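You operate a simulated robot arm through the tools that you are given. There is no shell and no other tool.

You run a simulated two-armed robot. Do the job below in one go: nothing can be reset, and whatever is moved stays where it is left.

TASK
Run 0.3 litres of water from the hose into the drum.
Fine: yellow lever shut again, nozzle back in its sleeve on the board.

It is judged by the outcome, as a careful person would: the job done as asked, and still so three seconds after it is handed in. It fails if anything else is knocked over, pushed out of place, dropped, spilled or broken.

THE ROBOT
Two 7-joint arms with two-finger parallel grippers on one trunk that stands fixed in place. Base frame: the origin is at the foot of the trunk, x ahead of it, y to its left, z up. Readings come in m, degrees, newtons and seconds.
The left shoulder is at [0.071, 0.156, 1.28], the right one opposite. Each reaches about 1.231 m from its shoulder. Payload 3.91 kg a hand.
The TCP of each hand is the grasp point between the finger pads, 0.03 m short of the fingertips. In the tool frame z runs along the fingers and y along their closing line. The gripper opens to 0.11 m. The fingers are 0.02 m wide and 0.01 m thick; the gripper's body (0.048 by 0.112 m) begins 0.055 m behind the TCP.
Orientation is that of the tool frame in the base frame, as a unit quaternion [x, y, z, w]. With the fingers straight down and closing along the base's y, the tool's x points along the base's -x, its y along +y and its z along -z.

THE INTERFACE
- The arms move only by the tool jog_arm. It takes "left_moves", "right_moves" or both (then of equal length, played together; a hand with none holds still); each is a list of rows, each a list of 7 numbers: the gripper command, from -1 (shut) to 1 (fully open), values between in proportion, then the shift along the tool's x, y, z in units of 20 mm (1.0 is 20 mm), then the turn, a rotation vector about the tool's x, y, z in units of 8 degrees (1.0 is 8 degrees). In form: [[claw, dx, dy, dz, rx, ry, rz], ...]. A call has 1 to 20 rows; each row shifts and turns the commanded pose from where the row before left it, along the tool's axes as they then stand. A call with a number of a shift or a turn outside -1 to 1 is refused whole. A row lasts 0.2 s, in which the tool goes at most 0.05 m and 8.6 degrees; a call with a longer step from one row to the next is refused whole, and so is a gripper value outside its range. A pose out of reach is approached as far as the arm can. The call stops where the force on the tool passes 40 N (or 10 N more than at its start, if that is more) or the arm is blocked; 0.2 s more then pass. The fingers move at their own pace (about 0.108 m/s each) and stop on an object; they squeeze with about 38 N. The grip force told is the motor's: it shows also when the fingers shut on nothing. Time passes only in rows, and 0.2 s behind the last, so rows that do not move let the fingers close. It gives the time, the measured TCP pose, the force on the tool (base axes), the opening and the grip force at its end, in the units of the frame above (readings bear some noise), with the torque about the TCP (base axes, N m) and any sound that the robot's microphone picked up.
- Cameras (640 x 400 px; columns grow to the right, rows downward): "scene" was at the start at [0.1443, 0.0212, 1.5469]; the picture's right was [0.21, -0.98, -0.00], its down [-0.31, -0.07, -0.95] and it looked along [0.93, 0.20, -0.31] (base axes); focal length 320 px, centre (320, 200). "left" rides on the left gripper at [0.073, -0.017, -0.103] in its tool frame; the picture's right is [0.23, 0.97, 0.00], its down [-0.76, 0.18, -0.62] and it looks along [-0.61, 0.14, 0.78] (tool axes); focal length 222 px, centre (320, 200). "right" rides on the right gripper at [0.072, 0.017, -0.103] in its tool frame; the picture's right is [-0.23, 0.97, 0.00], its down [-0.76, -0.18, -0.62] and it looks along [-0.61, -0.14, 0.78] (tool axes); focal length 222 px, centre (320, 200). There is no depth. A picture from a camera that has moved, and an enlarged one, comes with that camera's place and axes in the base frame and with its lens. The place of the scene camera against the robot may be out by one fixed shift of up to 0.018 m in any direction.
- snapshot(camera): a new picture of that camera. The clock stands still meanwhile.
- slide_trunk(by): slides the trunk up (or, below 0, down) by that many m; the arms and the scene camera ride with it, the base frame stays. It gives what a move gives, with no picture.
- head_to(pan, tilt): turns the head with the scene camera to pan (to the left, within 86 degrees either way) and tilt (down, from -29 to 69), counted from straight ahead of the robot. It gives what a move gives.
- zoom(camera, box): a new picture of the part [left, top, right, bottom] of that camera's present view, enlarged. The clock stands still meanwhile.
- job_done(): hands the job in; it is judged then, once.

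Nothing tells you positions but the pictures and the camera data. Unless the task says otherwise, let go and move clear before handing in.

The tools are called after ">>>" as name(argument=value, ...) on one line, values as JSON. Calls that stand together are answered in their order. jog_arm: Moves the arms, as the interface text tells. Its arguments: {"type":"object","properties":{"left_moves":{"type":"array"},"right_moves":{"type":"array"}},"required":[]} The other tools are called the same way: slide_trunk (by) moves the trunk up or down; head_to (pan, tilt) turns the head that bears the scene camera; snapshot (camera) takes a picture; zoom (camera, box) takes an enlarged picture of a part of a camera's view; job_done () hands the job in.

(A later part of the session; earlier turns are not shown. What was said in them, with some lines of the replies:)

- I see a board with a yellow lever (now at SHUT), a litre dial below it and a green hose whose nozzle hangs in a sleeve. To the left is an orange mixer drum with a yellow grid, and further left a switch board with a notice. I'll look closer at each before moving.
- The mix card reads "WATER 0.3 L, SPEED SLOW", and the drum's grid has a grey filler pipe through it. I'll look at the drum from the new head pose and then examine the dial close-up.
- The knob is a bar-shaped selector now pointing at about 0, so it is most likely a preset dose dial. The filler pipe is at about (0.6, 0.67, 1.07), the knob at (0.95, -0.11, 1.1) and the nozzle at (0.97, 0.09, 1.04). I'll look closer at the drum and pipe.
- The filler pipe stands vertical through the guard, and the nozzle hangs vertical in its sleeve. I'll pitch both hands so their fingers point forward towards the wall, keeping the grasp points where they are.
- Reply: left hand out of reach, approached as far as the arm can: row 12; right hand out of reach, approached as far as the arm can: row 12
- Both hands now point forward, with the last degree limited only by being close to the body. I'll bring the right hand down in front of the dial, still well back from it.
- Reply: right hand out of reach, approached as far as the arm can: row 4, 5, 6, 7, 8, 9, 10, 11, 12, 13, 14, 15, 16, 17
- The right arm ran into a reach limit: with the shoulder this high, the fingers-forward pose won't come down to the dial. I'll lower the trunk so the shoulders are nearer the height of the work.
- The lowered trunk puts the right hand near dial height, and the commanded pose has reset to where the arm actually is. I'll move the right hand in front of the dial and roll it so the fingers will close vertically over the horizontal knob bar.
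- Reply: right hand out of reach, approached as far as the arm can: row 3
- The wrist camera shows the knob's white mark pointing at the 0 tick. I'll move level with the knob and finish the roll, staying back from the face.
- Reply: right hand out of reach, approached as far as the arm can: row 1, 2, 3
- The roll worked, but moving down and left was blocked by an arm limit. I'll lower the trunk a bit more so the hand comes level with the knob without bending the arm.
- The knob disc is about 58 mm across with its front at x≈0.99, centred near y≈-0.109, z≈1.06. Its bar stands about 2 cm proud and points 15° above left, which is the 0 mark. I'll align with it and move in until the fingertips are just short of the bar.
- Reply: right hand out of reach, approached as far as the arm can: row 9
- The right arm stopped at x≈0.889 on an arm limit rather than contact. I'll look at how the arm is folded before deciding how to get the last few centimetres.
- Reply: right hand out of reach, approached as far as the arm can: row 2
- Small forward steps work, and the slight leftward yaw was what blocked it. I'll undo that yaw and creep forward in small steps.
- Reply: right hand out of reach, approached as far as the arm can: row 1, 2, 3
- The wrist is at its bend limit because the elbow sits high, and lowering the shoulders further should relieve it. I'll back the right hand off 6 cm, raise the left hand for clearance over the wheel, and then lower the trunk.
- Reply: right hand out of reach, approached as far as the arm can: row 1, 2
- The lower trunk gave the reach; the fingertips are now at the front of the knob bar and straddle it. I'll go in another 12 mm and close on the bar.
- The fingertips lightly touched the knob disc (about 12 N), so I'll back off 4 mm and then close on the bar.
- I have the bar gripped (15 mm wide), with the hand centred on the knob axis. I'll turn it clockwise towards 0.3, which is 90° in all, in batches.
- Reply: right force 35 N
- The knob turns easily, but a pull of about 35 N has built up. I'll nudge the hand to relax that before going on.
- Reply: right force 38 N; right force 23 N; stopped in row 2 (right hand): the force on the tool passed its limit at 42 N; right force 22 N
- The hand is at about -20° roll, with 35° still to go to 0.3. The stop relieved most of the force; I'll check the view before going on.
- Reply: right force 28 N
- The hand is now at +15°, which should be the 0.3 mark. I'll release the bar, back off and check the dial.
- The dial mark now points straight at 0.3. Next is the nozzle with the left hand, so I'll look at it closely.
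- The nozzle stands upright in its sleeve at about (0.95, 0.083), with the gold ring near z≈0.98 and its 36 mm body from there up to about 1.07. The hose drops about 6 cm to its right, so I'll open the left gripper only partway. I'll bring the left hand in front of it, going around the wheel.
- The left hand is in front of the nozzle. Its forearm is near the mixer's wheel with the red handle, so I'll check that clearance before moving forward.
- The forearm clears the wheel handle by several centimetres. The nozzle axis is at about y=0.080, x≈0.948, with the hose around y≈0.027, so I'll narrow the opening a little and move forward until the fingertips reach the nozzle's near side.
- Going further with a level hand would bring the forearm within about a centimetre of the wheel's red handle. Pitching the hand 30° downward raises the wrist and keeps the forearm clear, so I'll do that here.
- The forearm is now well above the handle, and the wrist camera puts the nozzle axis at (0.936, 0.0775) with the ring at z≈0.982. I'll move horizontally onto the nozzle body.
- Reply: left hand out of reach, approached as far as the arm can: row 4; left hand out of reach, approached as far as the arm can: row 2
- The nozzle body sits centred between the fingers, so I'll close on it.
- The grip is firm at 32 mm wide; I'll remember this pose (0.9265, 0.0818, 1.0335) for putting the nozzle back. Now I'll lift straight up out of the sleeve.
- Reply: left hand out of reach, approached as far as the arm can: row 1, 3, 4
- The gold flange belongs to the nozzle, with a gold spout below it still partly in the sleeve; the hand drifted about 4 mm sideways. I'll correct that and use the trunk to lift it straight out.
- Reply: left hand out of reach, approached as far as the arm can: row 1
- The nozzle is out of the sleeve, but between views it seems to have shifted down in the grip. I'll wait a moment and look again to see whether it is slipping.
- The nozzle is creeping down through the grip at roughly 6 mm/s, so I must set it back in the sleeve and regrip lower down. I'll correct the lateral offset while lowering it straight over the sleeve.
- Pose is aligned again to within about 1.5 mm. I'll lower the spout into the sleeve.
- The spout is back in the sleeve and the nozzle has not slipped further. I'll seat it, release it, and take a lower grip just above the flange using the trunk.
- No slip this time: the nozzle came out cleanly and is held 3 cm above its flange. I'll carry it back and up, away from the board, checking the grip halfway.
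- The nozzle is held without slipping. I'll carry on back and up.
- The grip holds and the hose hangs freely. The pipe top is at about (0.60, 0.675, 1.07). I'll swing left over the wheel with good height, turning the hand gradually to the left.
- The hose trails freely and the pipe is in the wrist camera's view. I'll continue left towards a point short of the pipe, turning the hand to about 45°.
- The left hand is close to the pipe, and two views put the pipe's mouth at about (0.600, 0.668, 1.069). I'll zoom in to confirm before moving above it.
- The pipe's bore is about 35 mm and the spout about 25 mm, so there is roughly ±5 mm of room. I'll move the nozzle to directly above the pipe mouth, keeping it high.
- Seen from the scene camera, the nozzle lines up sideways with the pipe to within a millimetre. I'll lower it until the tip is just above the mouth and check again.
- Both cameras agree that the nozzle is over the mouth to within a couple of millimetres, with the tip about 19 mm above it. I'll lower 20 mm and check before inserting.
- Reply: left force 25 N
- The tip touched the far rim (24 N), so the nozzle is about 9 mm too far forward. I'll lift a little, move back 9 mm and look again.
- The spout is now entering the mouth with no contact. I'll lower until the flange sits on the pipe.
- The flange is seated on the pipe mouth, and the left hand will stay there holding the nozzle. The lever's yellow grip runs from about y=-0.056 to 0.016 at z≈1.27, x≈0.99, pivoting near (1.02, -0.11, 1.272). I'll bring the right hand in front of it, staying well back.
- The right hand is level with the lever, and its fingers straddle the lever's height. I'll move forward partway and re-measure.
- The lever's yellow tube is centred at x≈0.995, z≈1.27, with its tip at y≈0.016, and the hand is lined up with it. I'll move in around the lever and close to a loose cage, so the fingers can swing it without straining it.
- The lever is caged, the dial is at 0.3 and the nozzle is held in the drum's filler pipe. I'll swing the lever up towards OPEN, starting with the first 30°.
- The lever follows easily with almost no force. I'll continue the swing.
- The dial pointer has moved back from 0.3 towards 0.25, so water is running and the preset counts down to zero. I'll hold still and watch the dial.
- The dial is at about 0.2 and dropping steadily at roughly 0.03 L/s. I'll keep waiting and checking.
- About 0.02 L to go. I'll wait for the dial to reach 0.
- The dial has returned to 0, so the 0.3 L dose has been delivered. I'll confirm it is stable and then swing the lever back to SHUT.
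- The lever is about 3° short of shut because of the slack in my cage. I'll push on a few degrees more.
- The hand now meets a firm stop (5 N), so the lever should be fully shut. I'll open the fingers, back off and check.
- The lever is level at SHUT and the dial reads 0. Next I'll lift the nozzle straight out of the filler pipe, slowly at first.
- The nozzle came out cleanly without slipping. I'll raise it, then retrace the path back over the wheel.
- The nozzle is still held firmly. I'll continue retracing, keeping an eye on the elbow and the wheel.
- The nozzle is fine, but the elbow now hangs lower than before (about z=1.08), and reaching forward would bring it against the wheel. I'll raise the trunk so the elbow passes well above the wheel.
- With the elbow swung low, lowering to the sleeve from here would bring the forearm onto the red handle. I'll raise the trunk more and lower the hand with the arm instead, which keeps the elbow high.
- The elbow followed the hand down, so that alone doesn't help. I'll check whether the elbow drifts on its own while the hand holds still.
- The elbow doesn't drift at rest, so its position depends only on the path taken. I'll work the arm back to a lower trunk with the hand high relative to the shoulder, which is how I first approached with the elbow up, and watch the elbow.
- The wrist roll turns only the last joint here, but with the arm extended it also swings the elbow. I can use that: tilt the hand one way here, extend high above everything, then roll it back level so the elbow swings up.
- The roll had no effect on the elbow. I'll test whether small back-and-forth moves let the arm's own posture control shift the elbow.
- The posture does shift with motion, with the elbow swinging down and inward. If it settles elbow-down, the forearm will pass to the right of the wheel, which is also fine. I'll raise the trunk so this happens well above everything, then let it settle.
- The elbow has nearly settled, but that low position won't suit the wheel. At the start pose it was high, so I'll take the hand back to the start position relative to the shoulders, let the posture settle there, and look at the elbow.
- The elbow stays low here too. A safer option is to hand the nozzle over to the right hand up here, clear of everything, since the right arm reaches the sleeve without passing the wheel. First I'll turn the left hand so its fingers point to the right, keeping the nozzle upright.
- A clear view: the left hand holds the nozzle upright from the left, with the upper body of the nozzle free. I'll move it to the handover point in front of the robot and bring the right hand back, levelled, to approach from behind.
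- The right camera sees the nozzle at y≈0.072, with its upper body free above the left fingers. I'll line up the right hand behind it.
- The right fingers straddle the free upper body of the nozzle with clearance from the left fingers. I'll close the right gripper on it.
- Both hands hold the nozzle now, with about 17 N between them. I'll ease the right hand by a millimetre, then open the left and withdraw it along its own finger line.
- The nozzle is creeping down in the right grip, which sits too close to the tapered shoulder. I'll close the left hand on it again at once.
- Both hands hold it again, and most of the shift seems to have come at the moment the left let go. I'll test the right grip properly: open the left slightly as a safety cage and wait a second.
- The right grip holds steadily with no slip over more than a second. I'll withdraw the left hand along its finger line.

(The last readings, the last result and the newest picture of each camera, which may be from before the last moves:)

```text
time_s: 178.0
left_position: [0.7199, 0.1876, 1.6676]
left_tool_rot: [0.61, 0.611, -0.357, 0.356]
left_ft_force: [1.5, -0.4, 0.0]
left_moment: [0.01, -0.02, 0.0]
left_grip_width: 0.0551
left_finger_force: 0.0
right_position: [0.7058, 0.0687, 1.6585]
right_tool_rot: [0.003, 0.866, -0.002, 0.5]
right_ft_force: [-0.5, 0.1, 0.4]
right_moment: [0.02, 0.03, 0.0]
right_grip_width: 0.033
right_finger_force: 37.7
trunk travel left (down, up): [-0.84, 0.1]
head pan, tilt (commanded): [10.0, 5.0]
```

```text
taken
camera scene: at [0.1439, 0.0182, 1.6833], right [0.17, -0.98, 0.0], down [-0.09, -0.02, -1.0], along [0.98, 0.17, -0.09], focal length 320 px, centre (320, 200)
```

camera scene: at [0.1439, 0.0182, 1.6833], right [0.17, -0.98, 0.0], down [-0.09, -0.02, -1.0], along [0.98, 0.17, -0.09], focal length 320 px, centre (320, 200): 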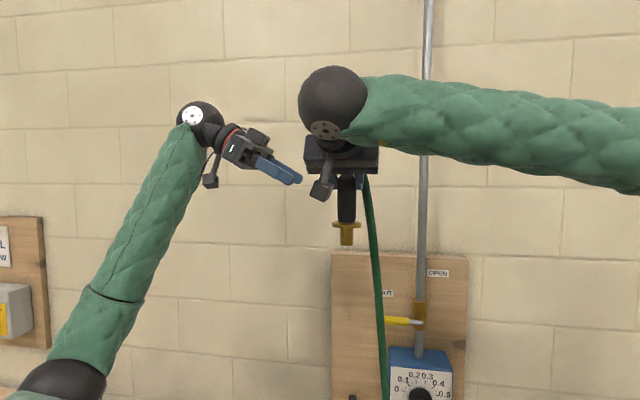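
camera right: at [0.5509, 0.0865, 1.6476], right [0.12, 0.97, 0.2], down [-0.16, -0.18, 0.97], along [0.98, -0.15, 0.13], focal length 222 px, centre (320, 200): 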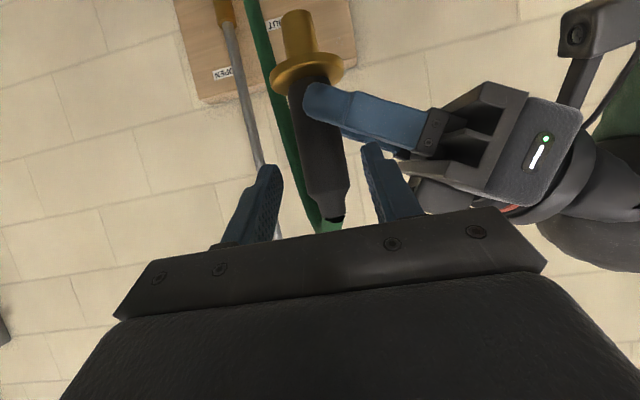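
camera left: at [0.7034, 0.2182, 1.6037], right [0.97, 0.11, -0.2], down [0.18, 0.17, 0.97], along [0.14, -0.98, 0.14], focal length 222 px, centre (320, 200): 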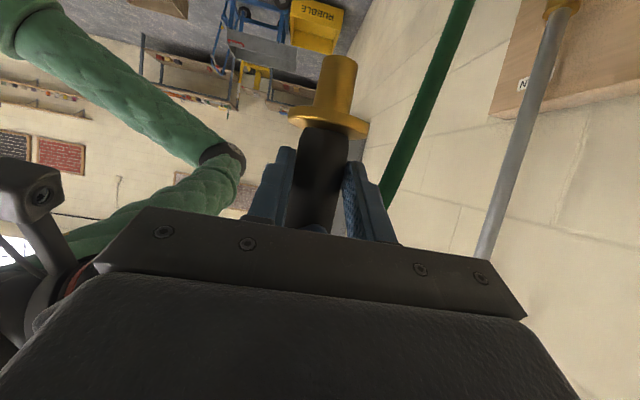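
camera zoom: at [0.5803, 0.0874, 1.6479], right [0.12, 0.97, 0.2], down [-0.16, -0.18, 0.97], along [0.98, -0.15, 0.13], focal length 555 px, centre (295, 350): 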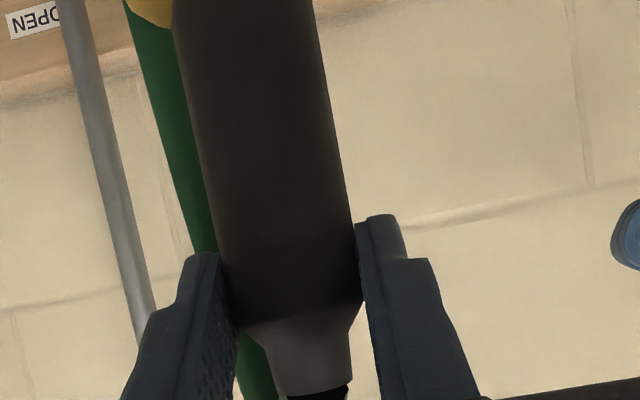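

The right hand now holds the nozzle alone, without slipping. I'll move the left arm well back and up so it clears the mixer when the trunk is lowered.

>>> jog_arm(left_moves=[[0.0, -0.025, -0.846, -0.957, 0, 0, 0], [0.0, -0.025, -0.846, -0.957, 0, 0, 0], [0.0, -0.025, -0.846, -0.957, 0, 0, 0], [0.0, -0.025, -0.846, -0.957, 0, 0, 0], [0.0, -0.025, -0.846, -0.957, 0, 0, 0], [0.0, -0.025, -0.846, -0.957, 0, 0, 0], [0.0, -0.025, -0.846, -0.957, 0, 0, 0], [0.0, -0.025, -0.846, -0.957, 0, 0, 0], [0.0, -0.025, -0.846, -0.957, 0, 0, 0], [0.0, -0.025, -0.846, -0.957, 0, 0, 0], [0.0, -0.025, -0.846, -0.957, 0, 0, 0], [0.0, -0.025, -0.846, -0.957, 0, 0, 0], [0.0, -0.025, -0.846, -0.957, 0, 0, 0]])

>>> head_to(pan=55, tilt=15)

>>> snapshot(camera="scene")

>>> snapshot(camera="right")

```text
time_s: 180.8
left_position: [0.4982, 0.3992, 1.7964]
left_tool_rot: [0.611, 0.611, -0.355, 0.356]
left_ft_force: [-0.2, -0.2, -0.6]
left_moment: [-0.03, 0.0, 0.01]
left_grip_width: 0.0549
left_finger_force: 0.1
right_position: [0.7053, 0.0687, 1.6581]
right_tool_rot: [0.004, 0.865, -0.003, 0.501]
right_ft_force: [-0.7, 0.3, -0.2]
right_moment: [0.02, 0.07, 0.02]
right_grip_width: 0.0326
right_finger_force: 37.8
trunk travel left (down, up): [-0.84, 0.1]
head pan, tilt (commanded): [10.0, 5.0]
```

```text
time_s: 181.9
left_position: [0.5003, 0.3978, 1.7968]
left_tool_rot: [0.61, 0.612, -0.355, 0.357]
left_ft_force: [0.1, 1.1, 0.0]
left_moment: [0.0, 0.02, -0.01]
left_grip_width: 0.055
left_finger_force: 0.0
right_position: [0.7057, 0.0687, 1.659]
right_tool_rot: [0.003, 0.866, -0.002, 0.5]
right_ft_force: [-0.9, -0.6, 0.3]
right_moment: [0.0, 0.04, 0.01]
right_grip_width: 0.0325
right_finger_force: 37.7
trunk travel left (down, up): [-0.84, 0.1]
head pan, tilt (commanded): [55.0, 15.0]
```

```text
taken
camera scene: at [0.1069, 0.0785, 1.6671], right [0.82, -0.57, 0.0], down [-0.15, -0.21, -0.97], along [0.55, 0.79, -0.26], focal length 320 px, centre (320, 200)
```

scene: 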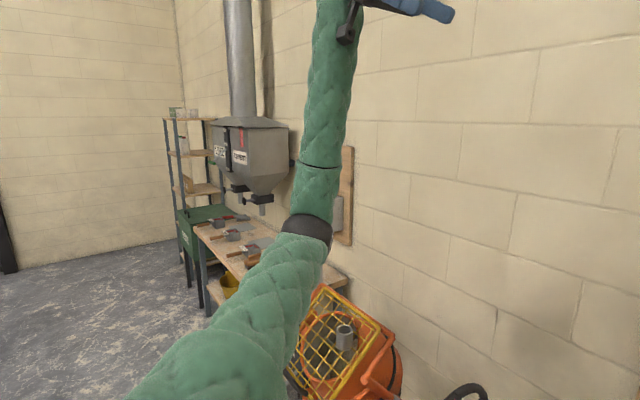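

```text
taken
camera right: at [0.5801, 0.0872, 1.648], right [0.12, 0.97, 0.2], down [-0.16, -0.18, 0.97], along [0.98, -0.15, 0.13], focal length 222 px, centre (320, 200)
```

right: 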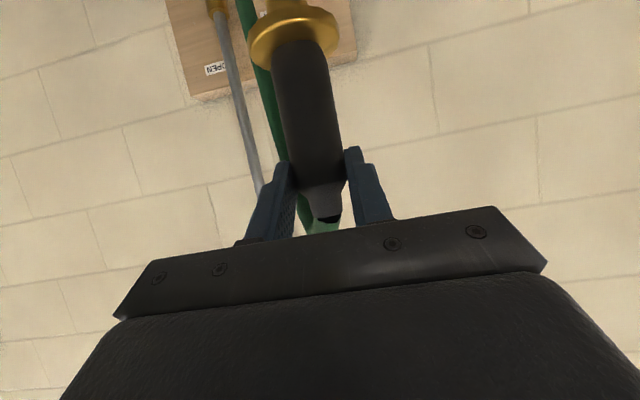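

The left elbow would come down near the mixer guard, so I'll pull the left hand further back towards the robot first.

>>> jog_arm(left_moves=[[0.0, -0.325, -0.94, -0.19, 0, 0, 0], [0.0, -0.325, -0.94, -0.19, 0, 0, 0], [0.0, -0.325, -0.94, -0.19, 0, 0, 0], [0.0, -0.325, -0.94, -0.19, 0, 0, 0], [0.0, -0.325, -0.94, -0.19, 0, 0, 0], [0.0, -0.325, -0.94, -0.19, 0, 0, 0], [0.0, -0.325, -0.94, -0.19, 0, 0, 0], [0.0, -0.325, -0.94, -0.19, 0, 0, 0]])

>>> snapshot(camera="scene")

```text
time_s: 183.7
left_position: [0.3488, 0.3973, 1.856]
left_tool_rot: [0.61, 0.611, -0.356, 0.357]
left_ft_force: [-0.6, -0.5, -0.3]
left_moment: [-0.02, 0.03, 0.04]
left_grip_width: 0.0549
left_finger_force: 0.0
right_position: [0.7048, 0.069, 1.6584]
right_tool_rot: [0.004, 0.866, -0.002, 0.5]
right_ft_force: [-0.6, -0.3, 0.3]
right_moment: [-0.05, 0.05, 0.03]
right_grip_width: 0.0329
right_finger_force: 38.0
trunk travel left (down, up): [-0.84, 0.1]
head pan, tilt (commanded): [55.0, 15.0]
```

```text
taken
camera scene: at [0.106, 0.0783, 1.6671], right [0.82, -0.57, 0.0], down [-0.15, -0.21, -0.97], along [0.55, 0.79, -0.26], focal length 320 px, centre (320, 200)
```

scene: 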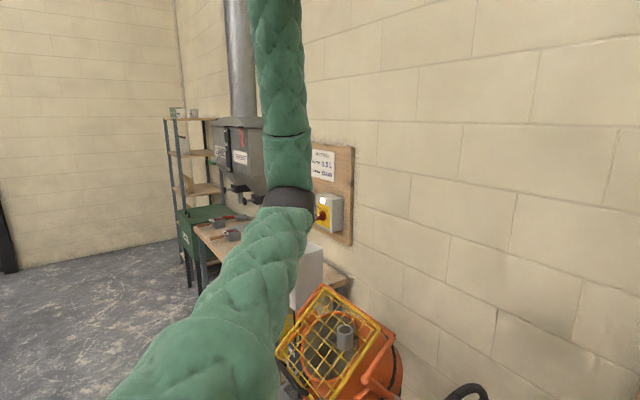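

>>> jog_arm(left_moves=[[0.0, -0.4, -0.94, -0.23, 0, 0, 0], [0.0, -0.4, -0.94, -0.23, 0, 0, 0], [0.0, -0.4, -0.94, -0.23, 0, 0, 0], [0.0, -0.4, -0.94, -0.23, 0, 0, 0], [0.0, -0.4, -0.94, -0.23, 0, 0, 0]])

>>> snapshot(camera="scene")

>>> zoom(camera="right", box=[250, 60, 410, 220])

```text
time_s: 184.9
left_position: [0.2545, 0.3976, 1.9009]
left_tool_rot: [0.611, 0.612, -0.355, 0.357]
left_ft_force: [-0.3, 0.8, 0.3]
left_moment: [0.04, -0.01, 0.03]
left_grip_width: 0.055
left_finger_force: 0.0
right_position: [0.7058, 0.0678, 1.6606]
right_tool_rot: [0.003, 0.866, -0.002, 0.501]
right_ft_force: [-0.4, 0.0, -0.2]
right_moment: [0.07, 0.04, -0.05]
right_grip_width: 0.0329
right_finger_force: 38.3
trunk travel left (down, up): [-0.84, 0.1]
head pan, tilt (commanded): [55.0, 15.0]
```

```text
taken
camera scene: at [0.1056, 0.0779, 1.6672], right [0.82, -0.57, 0.0], down [-0.15, -0.21, -0.97], along [0.55, 0.79, -0.26], focal length 320 px, centre (320, 200)
```

scene: 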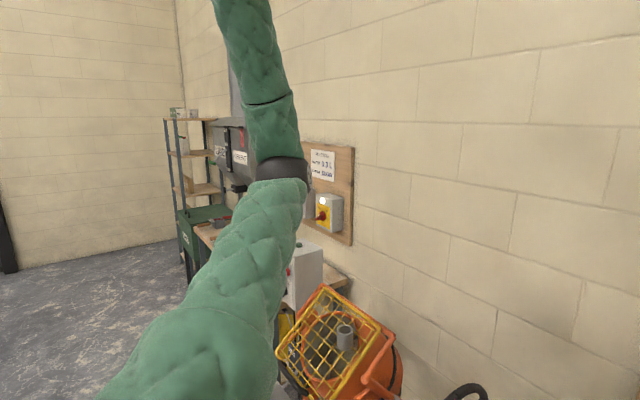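

```text
2.50 times, centred on (330, 140) of right
camera zoom: at [0.5788, 0.0864, 1.6486], right [0.12, 0.97, 0.2], down [-0.16, -0.18, 0.97], along [0.98, -0.15, 0.14], focal length 555 px, centre (295, 350)
```

zoom: 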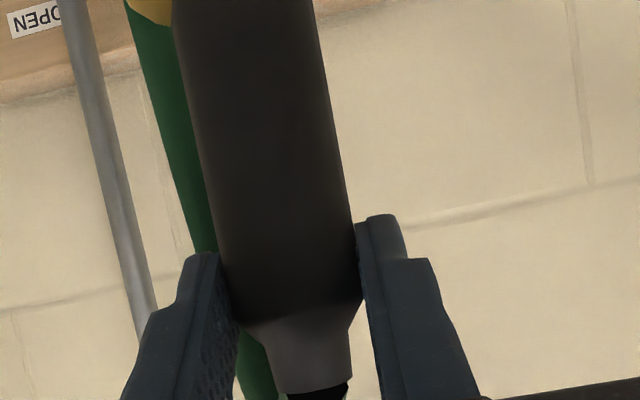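

The left arm is clear and the right grip is steady. I'll lower the trunk in two steps, checking the nozzle in between.

>>> slide_trunk(by=-0.2)

>>> zoom(camera="right", box=[250, 60, 410, 220])

>>> slide_trunk(by=-0.25)

>>> snapshot(camera="right")

>>> head_to(pan=5, tilt=15)

>>> snapshot(camera="scene")

```text
time_s: 187.1
left_position: [0.2547, 0.3985, 1.7023]
left_tool_rot: [0.609, 0.612, -0.355, 0.358]
left_ft_force: [1.2, -0.5, -0.1]
left_moment: [0.01, 0.01, 0.01]
left_grip_width: 0.0547
left_finger_force: 0.1
right_position: [0.7061, 0.0684, 1.4586]
right_tool_rot: [0.004, 0.866, -0.002, 0.5]
right_ft_force: [-0.9, -0.4, -0.7]
right_moment: [0.0, 0.05, 0.02]
right_grip_width: 0.033
right_finger_force: 37.4
trunk travel left (down, up): [-0.64, 0.3]
head pan, tilt (commanded): [55.0, 15.0]
```

```text
2.50 times, centred on (330, 140) of right
camera zoom: at [0.5799, 0.0869, 1.4482], right [0.12, 0.97, 0.2], down [-0.16, -0.18, 0.97], along [0.98, -0.15, 0.14], focal length 555 px, centre (295, 350)
```

zoom: 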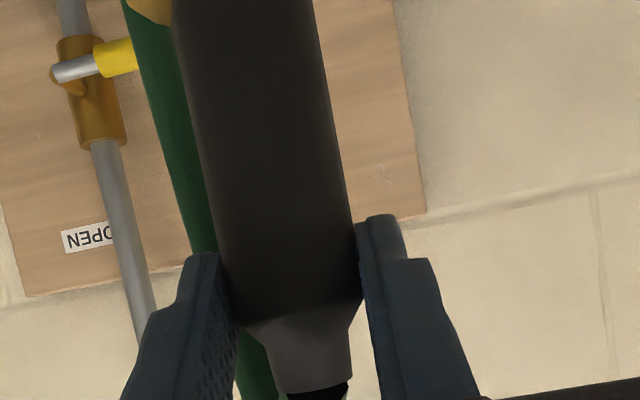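

```text
time_s: 189.7
left_position: [0.2557, 0.3983, 1.4515]
left_tool_rot: [0.61, 0.612, -0.355, 0.356]
left_ft_force: [0.1, 0.3, -0.6]
left_moment: [0.0, -0.01, -0.05]
left_grip_width: 0.0552
left_finger_force: 0.1
right_position: [0.7053, 0.0696, 1.2087]
right_tool_rot: [0.004, 0.866, -0.002, 0.5]
right_ft_force: [-0.3, 0.3, -0.7]
right_moment: [0.04, 0.05, 0.0]
right_grip_width: 0.0328
right_finger_force: 38.0
trunk travel left (down, up): [-0.39, 0.55]
head pan, tilt (commanded): [55.0, 15.0]
```

```text
taken
camera right: at [0.5798, 0.0869, 1.1982], right [0.12, 0.97, 0.2], down [-0.16, -0.18, 0.97], along [0.98, -0.15, 0.14], focal length 222 px, centre (320, 200)
```

right: 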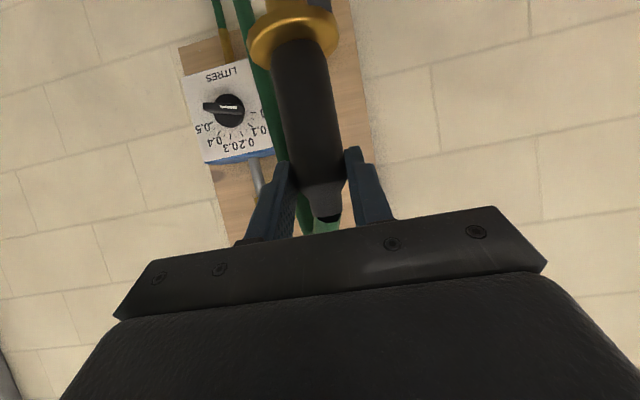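

```text
time_s: 190.9
left_position: [0.2553, 0.3978, 1.4511]
left_tool_rot: [0.61, 0.612, -0.355, 0.357]
left_ft_force: [0.3, 0.4, 0.8]
left_moment: [-0.01, 0.02, 0.04]
left_grip_width: 0.055
left_finger_force: 0.1
right_position: [0.7057, 0.0675, 1.2101]
right_tool_rot: [0.004, 0.866, -0.003, 0.5]
right_ft_force: [-0.3, -0.1, 0.5]
right_moment: [0.01, 0.04, 0.01]
right_grip_width: 0.0327
right_finger_force: 37.5
trunk travel left (down, up): [-0.39, 0.55]
head pan, tilt (commanded): [5.0, 15.0]
```

```text
taken
camera scene: at [0.1462, 0.0101, 1.2171], right [0.09, -1.0, 0.0], down [-0.26, -0.02, -0.97], along [0.96, 0.08, -0.26], focal length 320 px, centre (320, 200)
```

scene: 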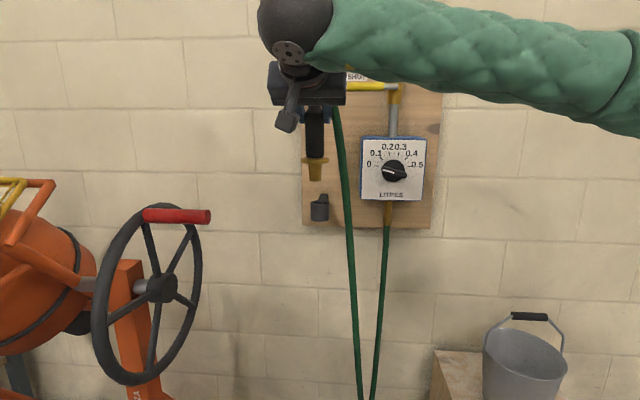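

The nozzle, sleeve and dial are all in view, and the grip is steady. I'll bring the nozzle forward towards the sleeve, still well above it.

>>> jog_arm(right_moves=[[-1, -0.3, 0.07, 0.52, 0, 0, 0], [-1, -0.45, 0.07, 0.78, 0, 0, 0], [-1, -0.45, 0.07, 0.78, 0, 0, 0], [-1, -0.45, 0.07, 0.78, 0, 0, 0], [-1, -0.45, 0.07, 0.78, 0, 0, 0], [-1, -0.45, 0.07, 0.78, 0, 0, 0], [-1, -0.45, 0.07, 0.78, 0, 0, 0], [-1, -0.45, 0.07, 0.78, 0, 0, 0]])

>>> snapshot(camera="right")

>>> snapshot(camera="scene")

```text
time_s: 192.7
left_position: [0.2552, 0.3966, 1.4511]
left_tool_rot: [0.61, 0.611, -0.356, 0.357]
left_ft_force: [0.0, 0.1, 0.4]
left_moment: [0.01, -0.03, -0.06]
left_grip_width: 0.055
left_finger_force: 0.1
right_position: [0.846, 0.0806, 1.207]
right_tool_rot: [0.003, 0.866, -0.002, 0.5]
right_ft_force: [-0.2, -0.1, 0.2]
right_moment: [0.02, 0.02, 0.0]
right_grip_width: 0.0326
right_finger_force: 37.9
trunk travel left (down, up): [-0.39, 0.55]
head pan, tilt (commanded): [5.0, 15.0]
```

```text
taken
camera right: at [0.719, 0.0988, 1.197], right [0.12, 0.97, 0.2], down [-0.16, -0.18, 0.97], along [0.98, -0.15, 0.13], focal length 222 px, centre (320, 200)
```

right: 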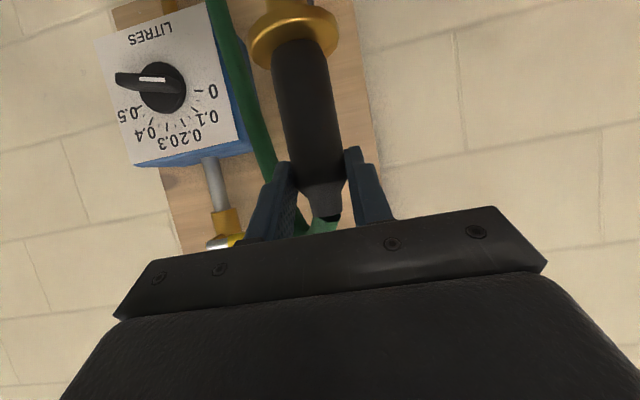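

```text
taken
camera scene: at [0.1466, 0.0103, 1.217], right [0.09, -1.0, 0.0], down [-0.26, -0.02, -0.97], along [0.96, 0.08, -0.26], focal length 320 px, centre (320, 200)
```

scene: 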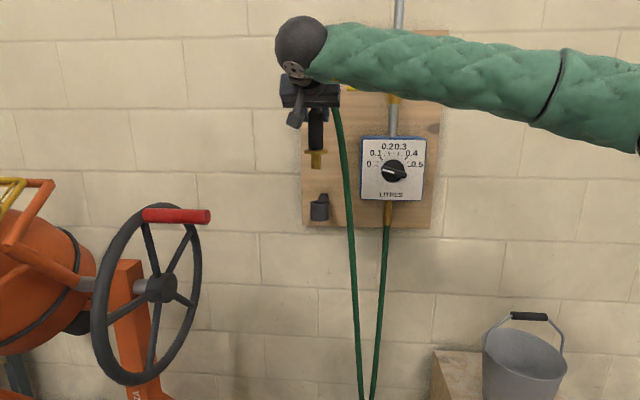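

>>> jog_arm(right_moves=[[-1, -0.43, -0.02, 0.745, 0, 0, 0], [-1, -0.43, -0.02, 0.745, 0, 0, 0], [-1, -0.43, -0.02, 0.745, 0, 0, 0], [-1, -0.43, -0.02, 0.745, 0, 0, 0]])

>>> zoom(camera="scene", box=[275, 80, 375, 240])

>>> snapshot(camera="right")

```text
time_s: 193.7
left_position: [0.2564, 0.397, 1.4514]
left_tool_rot: [0.611, 0.612, -0.355, 0.356]
left_ft_force: [0.1, -0.3, -0.7]
left_moment: [0.02, 0.01, -0.01]
left_grip_width: 0.0549
left_finger_force: 0.2
right_position: [0.913, 0.077, 1.2093]
right_tool_rot: [0.002, 0.866, -0.001, 0.5]
right_ft_force: [-0.4, -1.1, 0.5]
right_moment: [0.0, 0.04, 0.02]
right_grip_width: 0.0325
right_finger_force: 37.8
trunk travel left (down, up): [-0.39, 0.55]
head pan, tilt (commanded): [5.0, 15.0]
```

```text
2.50 times, centred on (325, 160) of scene
camera zoom: at [0.1464, 0.0099, 1.217], right [0.09, -1.0, 0.0], down [-0.26, -0.02, -0.97], along [0.96, 0.08, -0.26], focal length 799 px, centre (308, 300)
```

zoom: 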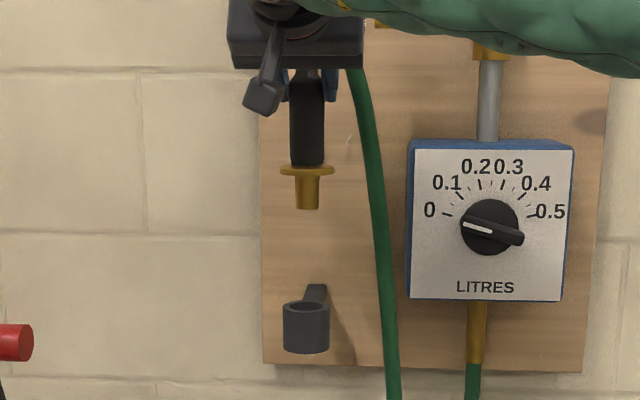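

```text
taken
camera right: at [0.7869, 0.0955, 1.1987], right [0.12, 0.97, 0.2], down [-0.16, -0.18, 0.97], along [0.98, -0.15, 0.13], focal length 222 px, centre (320, 200)
```

right: 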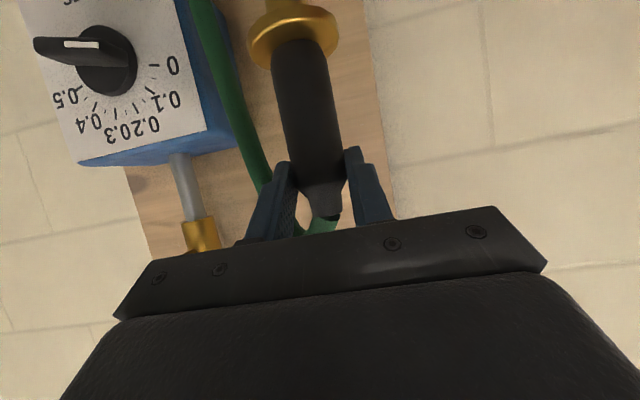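

The nozzle is laterally in line with the sleeve to within a couple of millimetres; the sleeve axis is about 17 mm further forward. I'll move over it and lower to just above the mouth.

>>> jog_arm(right_moves=[[-1, -0.22, 0.1, 0.38, 0, 0, 0], [-1, -0.22, 0, 0.38, 0, 0, 0], [-1, 0.5, 0, 0.289, 0, 0, 0], [-1, 0.78, 0, 0.45, 0, 0, 0], [-1, 0.78, 0, 0.45, 0, 0, 0], [-1, 0.78, 0, 0.45, 0, 0, 0]])

>>> zoom(camera="scene", box=[290, 140, 350, 230])

>>> snapshot(camera="right")

```text
time_s: 195.1
left_position: [0.2553, 0.3981, 1.4517]
left_tool_rot: [0.61, 0.612, -0.355, 0.356]
left_ft_force: [0.0, 0.2, -0.4]
left_moment: [0.02, -0.01, 0.0]
left_grip_width: 0.0549
left_finger_force: 0.2
right_position: [0.9323, 0.078, 1.1443]
right_tool_rot: [0.002, 0.866, -0.001, 0.5]
right_ft_force: [0.1, -0.9, 0.3]
right_moment: [-0.01, 0.04, 0.0]
right_grip_width: 0.0326
right_finger_force: 38.5
trunk travel left (down, up): [-0.39, 0.55]
head pan, tilt (commanded): [5.0, 15.0]
```

```text
4.44 times, centred on (320, 185) of scene
camera zoom: at [0.1465, 0.01, 1.217], right [0.09, -1.0, 0.0], down [-0.26, -0.02, -0.97], along [0.96, 0.08, -0.26], focal length 1421 px, centre (320, 267)
```

zoom: 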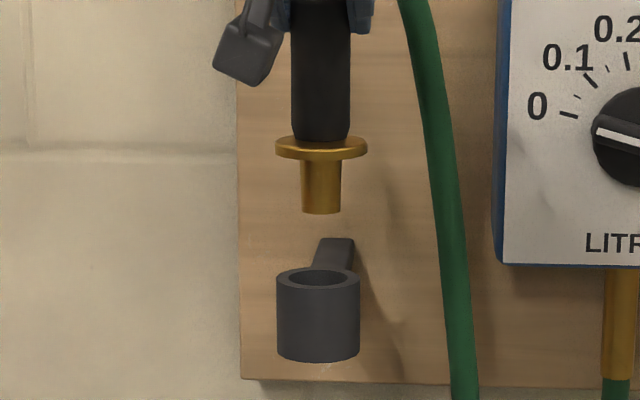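

```text
taken
camera right: at [0.806, 0.0964, 1.1332], right [0.12, 0.97, 0.2], down [-0.16, -0.18, 0.97], along [0.98, -0.15, 0.13], focal length 222 px, centre (320, 200)
```

right: 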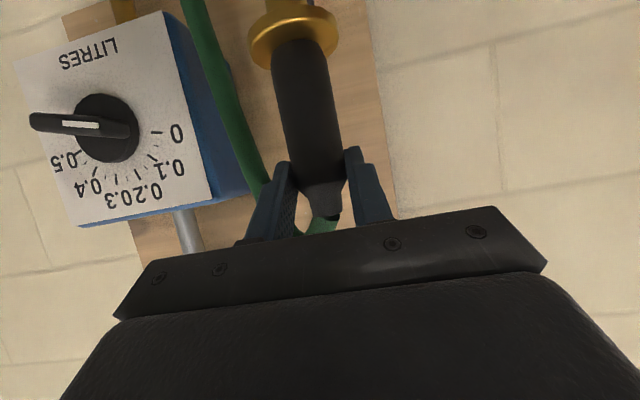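

>>> jog_arm(right_moves=[[-1, -0.1, 0.1, 0.173, 0, 0, 0], [-1, 0.76, 0, 0.44, 0, 0, 0], [-1, 0.76, 0, 0.44, 0, 0, 0]])

>>> zoom(camera="scene", box=[300, 160, 340, 220])

```text
time_s: 195.9
left_position: [0.2561, 0.3975, 1.4512]
left_tool_rot: [0.61, 0.612, -0.355, 0.356]
left_ft_force: [0.3, -0.4, -0.3]
left_moment: [-0.01, -0.03, -0.04]
left_grip_width: 0.055
left_finger_force: 0.1
right_position: [0.9336, 0.0801, 1.1072]
right_tool_rot: [0.002, 0.866, -0.001, 0.5]
right_ft_force: [0.1, -0.3, 0.2]
right_moment: [-0.02, 0.0, 0.01]
right_grip_width: 0.0327
right_finger_force: 38.4
trunk travel left (down, up): [-0.39, 0.55]
head pan, tilt (commanded): [5.0, 15.0]
```

```text
6.67 times, centred on (320, 190) of scene
camera zoom: at [0.1466, 0.0101, 1.217], right [0.09, -1.0, 0.0], down [-0.26, -0.02, -0.97], along [0.96, 0.08, -0.26], focal length 2131 px, centre (320, 267)
```

zoom: 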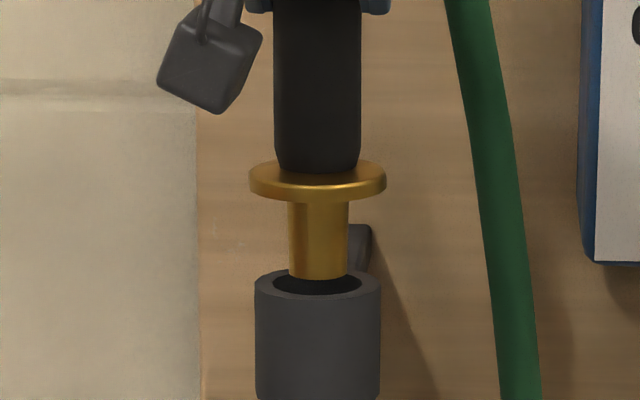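

The spout is directly over the sleeve mouth with the tip a few millimetres above it. I'll lower in small steps, watching the force.

>>> jog_arm(right_moves=[[-1, 0.173, 0, 0.1, 0, 0, 0], [-1, 0.173, 0, 0.1, 0, 0, 0], [-1, 0.173, 0, 0.1, 0, 0, 0]])

>>> zoom(camera="scene", box=[300, 160, 340, 220])

```text
time_s: 196.7
left_position: [0.2568, 0.3981, 1.4517]
left_tool_rot: [0.611, 0.612, -0.355, 0.356]
left_ft_force: [-0.6, 0.3, -0.4]
left_moment: [-0.02, 0.0, -0.02]
left_grip_width: 0.0549
left_finger_force: 0.0
right_position: [0.9334, 0.0807, 1.0967]
right_tool_rot: [0.003, 0.866, -0.002, 0.499]
right_ft_force: [0.0, -0.4, -0.6]
right_moment: [0.01, 0.01, -0.02]
right_grip_width: 0.0324
right_finger_force: 38.0
trunk travel left (down, up): [-0.39, 0.55]
head pan, tilt (commanded): [5.0, 15.0]
```

```text
6.67 times, centred on (320, 190) of scene
camera zoom: at [0.1465, 0.01, 1.217], right [0.09, -1.0, 0.0], down [-0.26, -0.02, -0.97], along [0.96, 0.08, -0.26], focal length 2131 px, centre (320, 267)
```

zoom: 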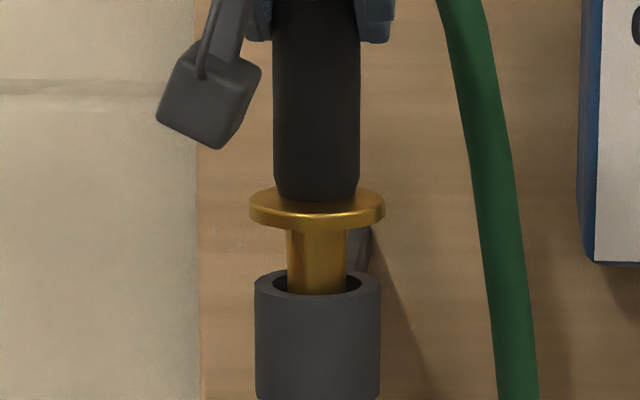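

The spout is entering the sleeve with no contact force. I'll continue lowering until the flange seats.

>>> jog_arm(right_moves=[[-1, 0.217, 0, 0.125, 0, 0, 0], [-1, 0.217, 0, 0.125, 0, 0, 0], [-1, 0.217, 0, 0.125, 0, 0, 0], [-1, 0.217, 0, 0.125, 0, 0, 0]])

>>> zoom(camera="scene", box=[300, 160, 340, 220])

```text
time_s: 197.7
left_position: [0.2556, 0.3972, 1.4523]
left_tool_rot: [0.611, 0.612, -0.356, 0.356]
left_ft_force: [-0.1, -1.7, -0.4]
left_moment: [0.02, 0.02, -0.01]
left_grip_width: 0.0548
left_finger_force: 0.0
right_position: [0.9342, 0.0798, 1.0753]
right_tool_rot: [0.003, 0.866, -0.002, 0.501]
right_ft_force: [0.6, 0.1, 0.8]
right_moment: [0.04, 0.03, 0.05]
right_grip_width: 0.0324
right_finger_force: 38.1
trunk travel left (down, up): [-0.39, 0.55]
head pan, tilt (commanded): [5.0, 15.0]
```

```text
6.67 times, centred on (320, 190) of scene
camera zoom: at [0.1463, 0.01, 1.2171], right [0.09, -1.0, 0.0], down [-0.26, -0.02, -0.97], along [0.96, 0.08, -0.26], focal length 2131 px, centre (320, 267)
```

zoom: 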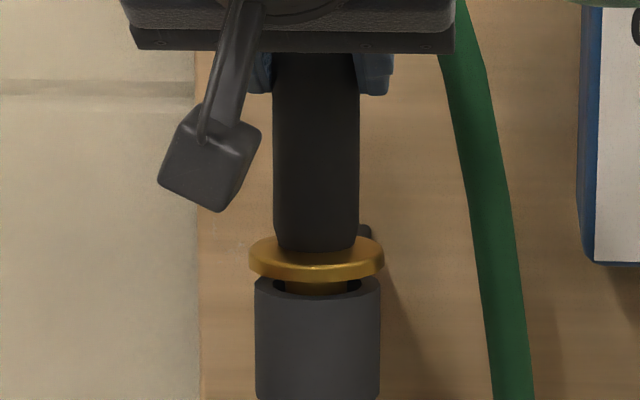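

>>> jog_arm(right_moves=[[-1, 0.173, 0, 0.1, 0, 0, 0], [-1, 0.13, 0, 0.075, 0, 0, 0]])

>>> zoom(camera="scene", box=[300, 160, 340, 220])

```text
time_s: 198.3
left_position: [0.2557, 0.3968, 1.4505]
left_tool_rot: [0.61, 0.612, -0.355, 0.357]
left_ft_force: [0.1, 0.2, -0.1]
left_moment: [0.0, 0.01, 0.02]
left_grip_width: 0.0549
left_finger_force: 0.0
right_position: [0.9327, 0.0812, 1.069]
right_tool_rot: [0.003, 0.866, -0.001, 0.5]
right_ft_force: [0.5, 0.1, 0.8]
right_moment: [0.0, 0.02, -0.01]
right_grip_width: 0.0325
right_finger_force: 37.9
trunk travel left (down, up): [-0.39, 0.55]
head pan, tilt (commanded): [5.0, 15.0]
```

```text
6.67 times, centred on (320, 190) of scene
camera zoom: at [0.1463, 0.01, 1.2171], right [0.09, -1.0, 0.0], down [-0.26, -0.02, -0.97], along [0.96, 0.08, -0.26], focal length 2131 px, centre (320, 267)
```

zoom: 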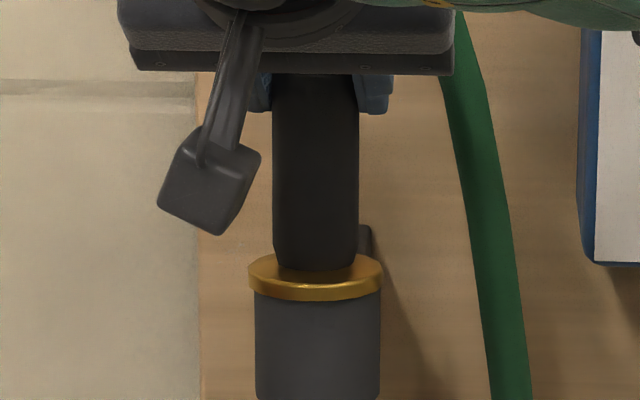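

>>> jog_arm(right_moves=[[-1, 0.087, 0, 0.05, 0, 0, 0], [-1, 0.065, 0, 0.0375, 0, 0, 0]])

>>> zoom(camera="scene", box=[300, 160, 340, 220])

```text
time_s: 198.9
left_position: [0.2538, 0.3981, 1.4527]
left_tool_rot: [0.611, 0.611, -0.355, 0.356]
left_ft_force: [-0.8, -0.7, 0.5]
left_moment: [-0.03, 0.01, 0.01]
left_grip_width: 0.0551
left_finger_force: 0.0
right_position: [0.9343, 0.0807, 1.0699]
right_tool_rot: [0.003, 0.865, -0.001, 0.502]
right_ft_force: [6.6, 2.6, 14.4]
right_moment: [0.07, -0.37, 0.05]
right_grip_width: 0.0324
right_finger_force: 37.9
trunk travel left (down, up): [-0.39, 0.55]
head pan, tilt (commanded): [5.0, 15.0]
```

```text
6.67 times, centred on (320, 190) of scene
camera zoom: at [0.1454, 0.01, 1.2175], right [0.09, -1.0, 0.0], down [-0.26, -0.02, -0.97], along [0.96, 0.08, -0.26], focal length 2131 px, centre (320, 267)
```

zoom: 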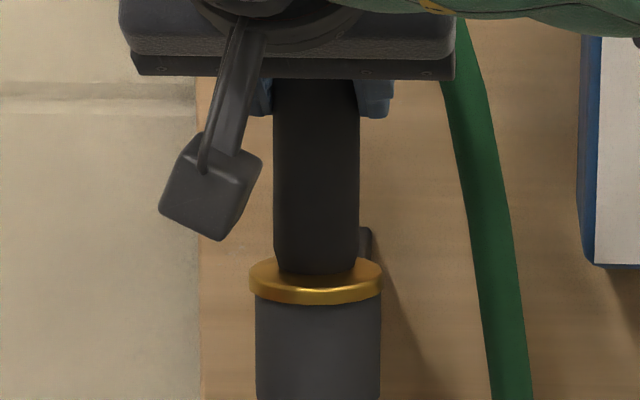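

The flange is seated on the sleeve (14 N contact). I'll ease off, open the gripper and check that the nozzle stays put before backing away.

>>> jog_arm(right_moves=[[-1, -0.05, 0, -0.03, 0, 0, 0], [-0.4, 0, 0, 0, 0, 0, 0], [0.0, 0, 0, 0, 0, 0, 0], [0.0, 0, 0, 0, 0, 0, 0]])

>>> zoom(camera="scene", box=[290, 120, 360, 220])

>>> snapshot(camera="right")

```text
time_s: 199.9
left_position: [0.2556, 0.3966, 1.4511]
left_tool_rot: [0.61, 0.612, -0.355, 0.357]
left_ft_force: [-0.7, -0.1, 0.4]
left_moment: [0.02, 0.0, -0.02]
left_grip_width: 0.0549
left_finger_force: 0.1
right_position: [0.9346, 0.081, 1.0669]
right_tool_rot: [0.003, 0.866, -0.002, 0.5]
right_ft_force: [-0.3, -0.1, -0.8]
right_moment: [0.0, 0.02, 0.01]
right_grip_width: 0.0549
right_finger_force: 0.0
trunk travel left (down, up): [-0.39, 0.55]
head pan, tilt (commanded): [5.0, 15.0]
```

```text
4.00 times, centred on (325, 170) of scene
camera zoom: at [0.146, 0.01, 1.2171], right [0.09, -1.0, 0.0], down [-0.26, -0.02, -0.97], along [0.96, 0.08, -0.26], focal length 1279 px, centre (300, 320)
```

zoom: 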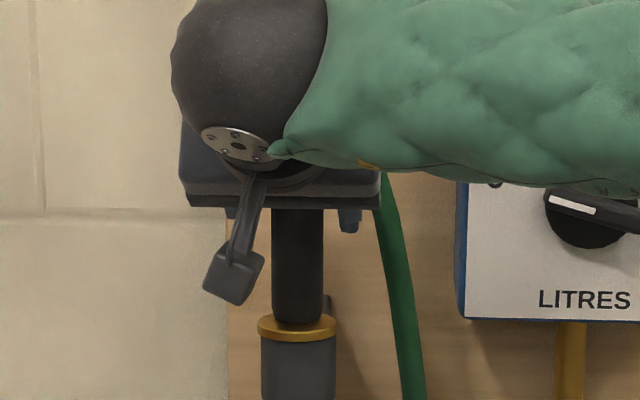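

```text
taken
camera right: at [0.8082, 0.0987, 1.0555], right [0.12, 0.97, 0.2], down [-0.16, -0.18, 0.97], along [0.98, -0.15, 0.13], focal length 222 px, centre (320, 200)
```

right: 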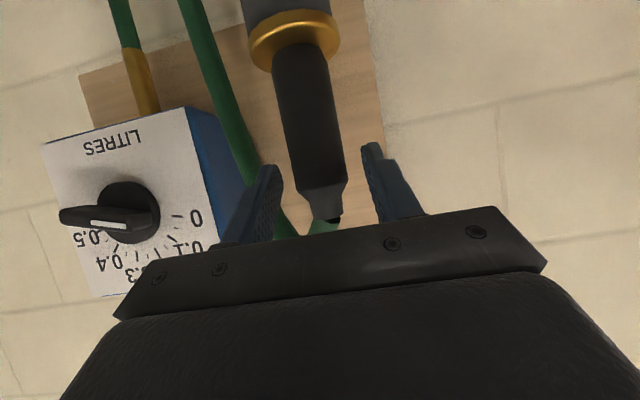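

The nozzle sits in the sleeve on its own. I'll back the right hand straight away from it.

>>> jog_arm(right_moves=[[0.0, 0.25, 0, -0.433, 0, 0, 0], [0.0, 0.25, 0, -0.433, 0, 0, 0], [0.0, 0.45, 0, -0.78, 0, 0, 0], [0.0, 0.45, 0, -0.78, 0, 0, 0], [0.0, 0.45, 0, -0.78, 0, 0, 0], [0.0, 0.45, 0, -0.78, 0, 0, 0], [0.0, 0.45, 0, -0.78, 0, 0, 0], [0.0, 0.45, 0, -0.78, 0, 0, 0]])

>>> snapshot(camera="right")

>>> snapshot(camera="scene")

```text
time_s: 201.7
left_position: [0.2556, 0.3978, 1.4519]
left_tool_rot: [0.61, 0.612, -0.354, 0.356]
left_ft_force: [0.3, -0.9, -0.7]
left_moment: [0.01, -0.03, 0.0]
left_grip_width: 0.0548
left_finger_force: 0.1
right_position: [0.8067, 0.0825, 1.0677]
right_tool_rot: [0.003, 0.866, -0.002, 0.5]
right_ft_force: [0.0, 0.2, -0.4]
right_moment: [0.02, -0.03, -0.01]
right_grip_width: 0.0548
right_finger_force: 0.0
trunk travel left (down, up): [-0.39, 0.55]
head pan, tilt (commanded): [5.0, 15.0]
```

```text
taken
camera right: at [0.6802, 0.1, 1.0565], right [0.12, 0.97, 0.2], down [-0.16, -0.18, 0.97], along [0.98, -0.15, 0.13], focal length 222 px, centre (320, 200)
```

right: 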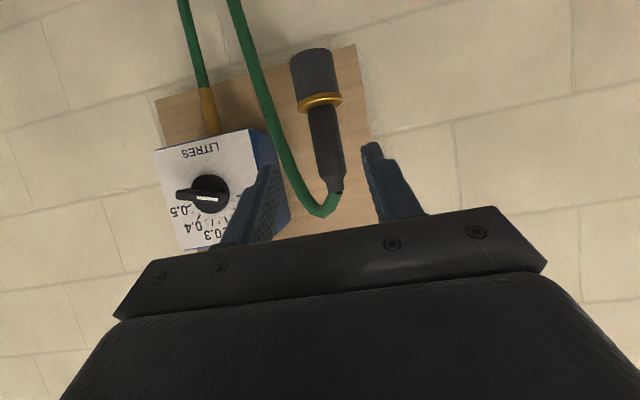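

```text
taken
camera scene: at [0.1459, 0.01, 1.2171], right [0.09, -1.0, 0.0], down [-0.26, -0.02, -0.97], along [0.96, 0.08, -0.26], focal length 320 px, centre (320, 200)
```

scene: 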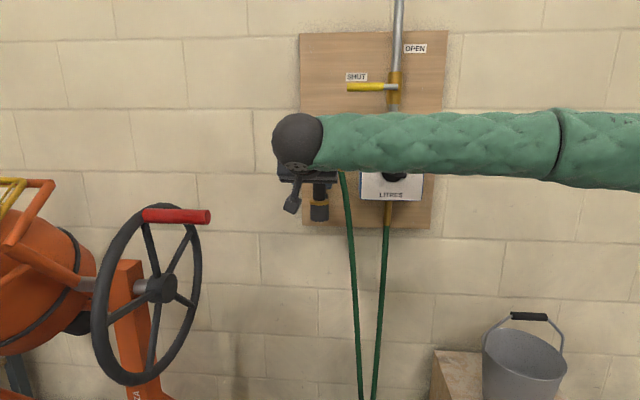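

The nozzle is back in its sleeve and the hand is clear of it. I'll move the right hand further back and to the right, then check the whole scene.

>>> jog_arm(right_moves=[[0.0, 0.35, 0, -0.6, 0, 0, 0], [0.0, 0.35, 0, -0.6, 0, 0, 0], [0.0, 0.2, -0.95, -0.4, 0, 0, 0], [0.0, 0.2, -0.95, -0.4, 0, 0, 0], [0.0, 0.2, -0.95, -0.4, 0, 0, 0], [0.0, 0.1, -0.95, -0.17, 0, 0, 0], [0.0, 0, -0.95, 0, 0, 0, 0], [0.0, 0, -0.95, 0, 0, 0, 0], [0.0, 0, -0.95, 0, 0, 0, 0], [0.0, 0, -0.95, 0, 0, 0, 0], [0.0, 0, -0.95, 0, 0, 0, 0], [0.0, 0, -0.95, 0, 0, 0, 0], [0.0, 0, -0.95, 0, 0, 0, 0], [0.0, 0, -0.95, 0, 0, 0, 0]])

>>> snapshot(camera="scene")

>>> zoom(camera="scene", box=[290, 60, 450, 240])

>>> head_to(pan=45, tilt=25)

>>> snapshot(camera="scene")

```text
time_s: 204.7
left_position: [0.2548, 0.3969, 1.452]
left_tool_rot: [0.61, 0.612, -0.355, 0.357]
left_ft_force: [-0.4, -0.1, 0.5]
left_moment: [-0.02, 0.03, 0.03]
left_grip_width: 0.0549
left_finger_force: 0.2
right_position: [0.746, -0.1454, 1.0687]
right_tool_rot: [0.003, 0.866, -0.002, 0.5]
right_ft_force: [0.6, 0.0, -0.5]
right_moment: [0.0, 0.0, -0.01]
right_grip_width: 0.0553
right_finger_force: 0.1
trunk travel left (down, up): [-0.39, 0.55]
head pan, tilt (commanded): [5.0, 15.0]
```

```text
taken
camera scene: at [0.1459, 0.0094, 1.2172], right [0.09, -1.0, 0.0], down [-0.26, -0.02, -0.97], along [0.96, 0.08, -0.26], focal length 320 px, centre (320, 200)
```

scene: 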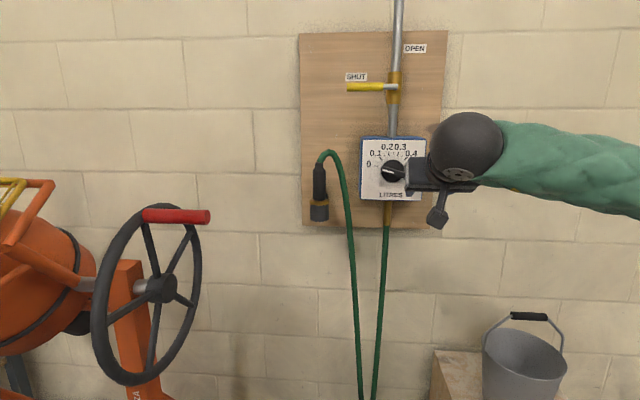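

```text
2.22 times, centred on (370, 150) of scene
camera zoom: at [0.1459, 0.0094, 1.2172], right [0.09, -1.0, 0.0], down [-0.26, -0.02, -0.97], along [0.96, 0.08, -0.26], focal length 710 px, centre (209, 311)
```

zoom: 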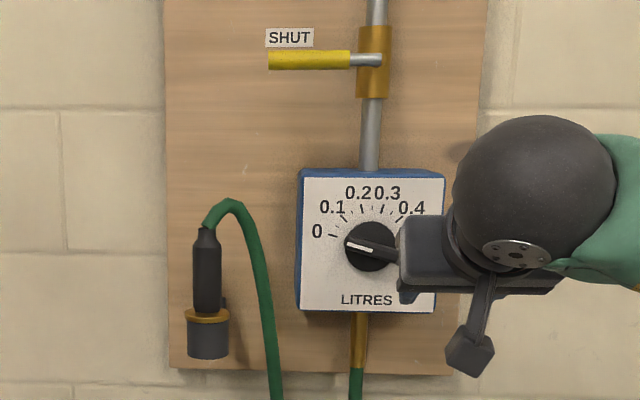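

```text
time_s: 205.7
left_position: [0.2555, 0.3972, 1.4515]
left_tool_rot: [0.61, 0.612, -0.355, 0.357]
left_ft_force: [-0.4, 0.1, 0.6]
left_moment: [0.03, -0.01, 0.02]
left_grip_width: 0.0549
left_finger_force: 0.0
right_position: [0.7463, -0.1448, 1.0676]
right_tool_rot: [0.003, 0.866, -0.001, 0.5]
right_ft_force: [0.9, 0.0, 0.5]
right_moment: [0.0, 0.03, 0.02]
right_grip_width: 0.0553
right_finger_force: 0.0
trunk travel left (down, up): [-0.39, 0.55]
head pan, tilt (commanded): [45.0, 25.0]
```

```text
taken
camera scene: at [0.1182, 0.0668, 1.2009], right [0.71, -0.71, 0.0], down [-0.3, -0.3, -0.91], along [0.64, 0.64, -0.42], focal length 320 px, centre (320, 200)
```

scene: 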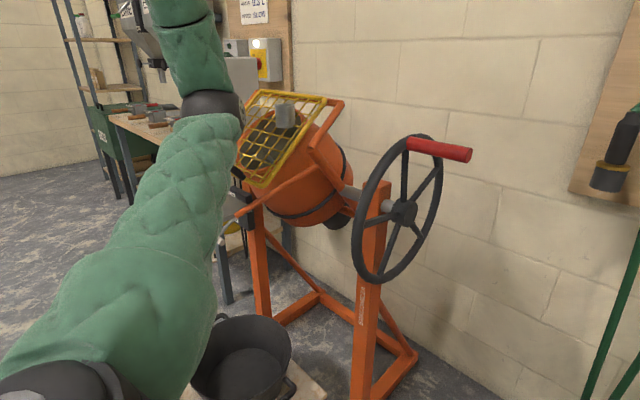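

The nozzle is seated in its sleeve, the lever is level at SHUT and the dial is back at 0. The drum, wheel and bucket are undisturbed, and both hands are empty and clear. I'll zoom in once more on the board, then hand in.

>>> head_to(pan=0, tilt=12)

>>> zoom(camera="scene", box=[250, 80, 400, 280])

```text
time_s: 206.9
left_position: [0.2557, 0.3969, 1.4528]
left_tool_rot: [0.61, 0.612, -0.355, 0.357]
left_ft_force: [0.3, -0.5, -1.2]
left_moment: [-0.02, 0.02, -0.01]
left_grip_width: 0.055
left_finger_force: 0.1
right_position: [0.748, -0.1467, 1.0681]
right_tool_rot: [0.003, 0.866, -0.001, 0.5]
right_ft_force: [0.2, -0.6, -0.7]
right_moment: [0.02, -0.01, 0.0]
right_grip_width: 0.055
right_finger_force: 0.0
trunk travel left (down, up): [-0.39, 0.55]
head pan, tilt (commanded): [0.0, 12.0]
```

```text
2.00 times, centred on (325, 180) of scene
camera zoom: at [0.1462, 0.0018, 1.222], right [0.0, -1.0, 0.0], down [-0.21, 0.0, -0.98], along [0.98, 0.0, -0.21], focal length 639 px, centre (310, 240)
```

zoom: 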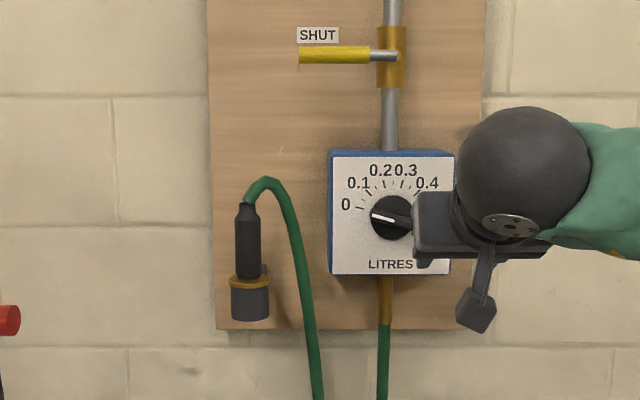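

The board looks right: the nozzle is upright and seated in its sleeve, the yellow lever is level at SHUT, and the dial is at 0 after delivering 0.3 L. Both hands are clear, so I'm handing in.

>>> job_done()

```text
The job is handed in.
```

The job is handed in: 0.3 litres went from the hose into the drum. I measured it by the dial, which I set to 0.3 and which ran back to 0 while the water flowed. At the final check the yellow lever was level at SHUT and the nozzle was seated in its sleeve on the board.

- **Putting the nozzle back:** On the way back, the left arm could not reach the sleeve without its forearm coming down on the mixer's wheel handle. I passed the nozzle to the right hand in mid-air, and the right hand put it back in the sleeve.
- **Slips and contact:** The nozzle slid a few centimetres in my grip on the first lift, so I put it back in the sleeve and gripped it again lower down. It slid a few millimetres more during the hand-over. Its tip also touched the rim of the drum's filler pipe once (24 N). It was never dropped.
- **Surroundings:** In the last pictures the drum, wheel and bucket were where they started, with no water on the floor.
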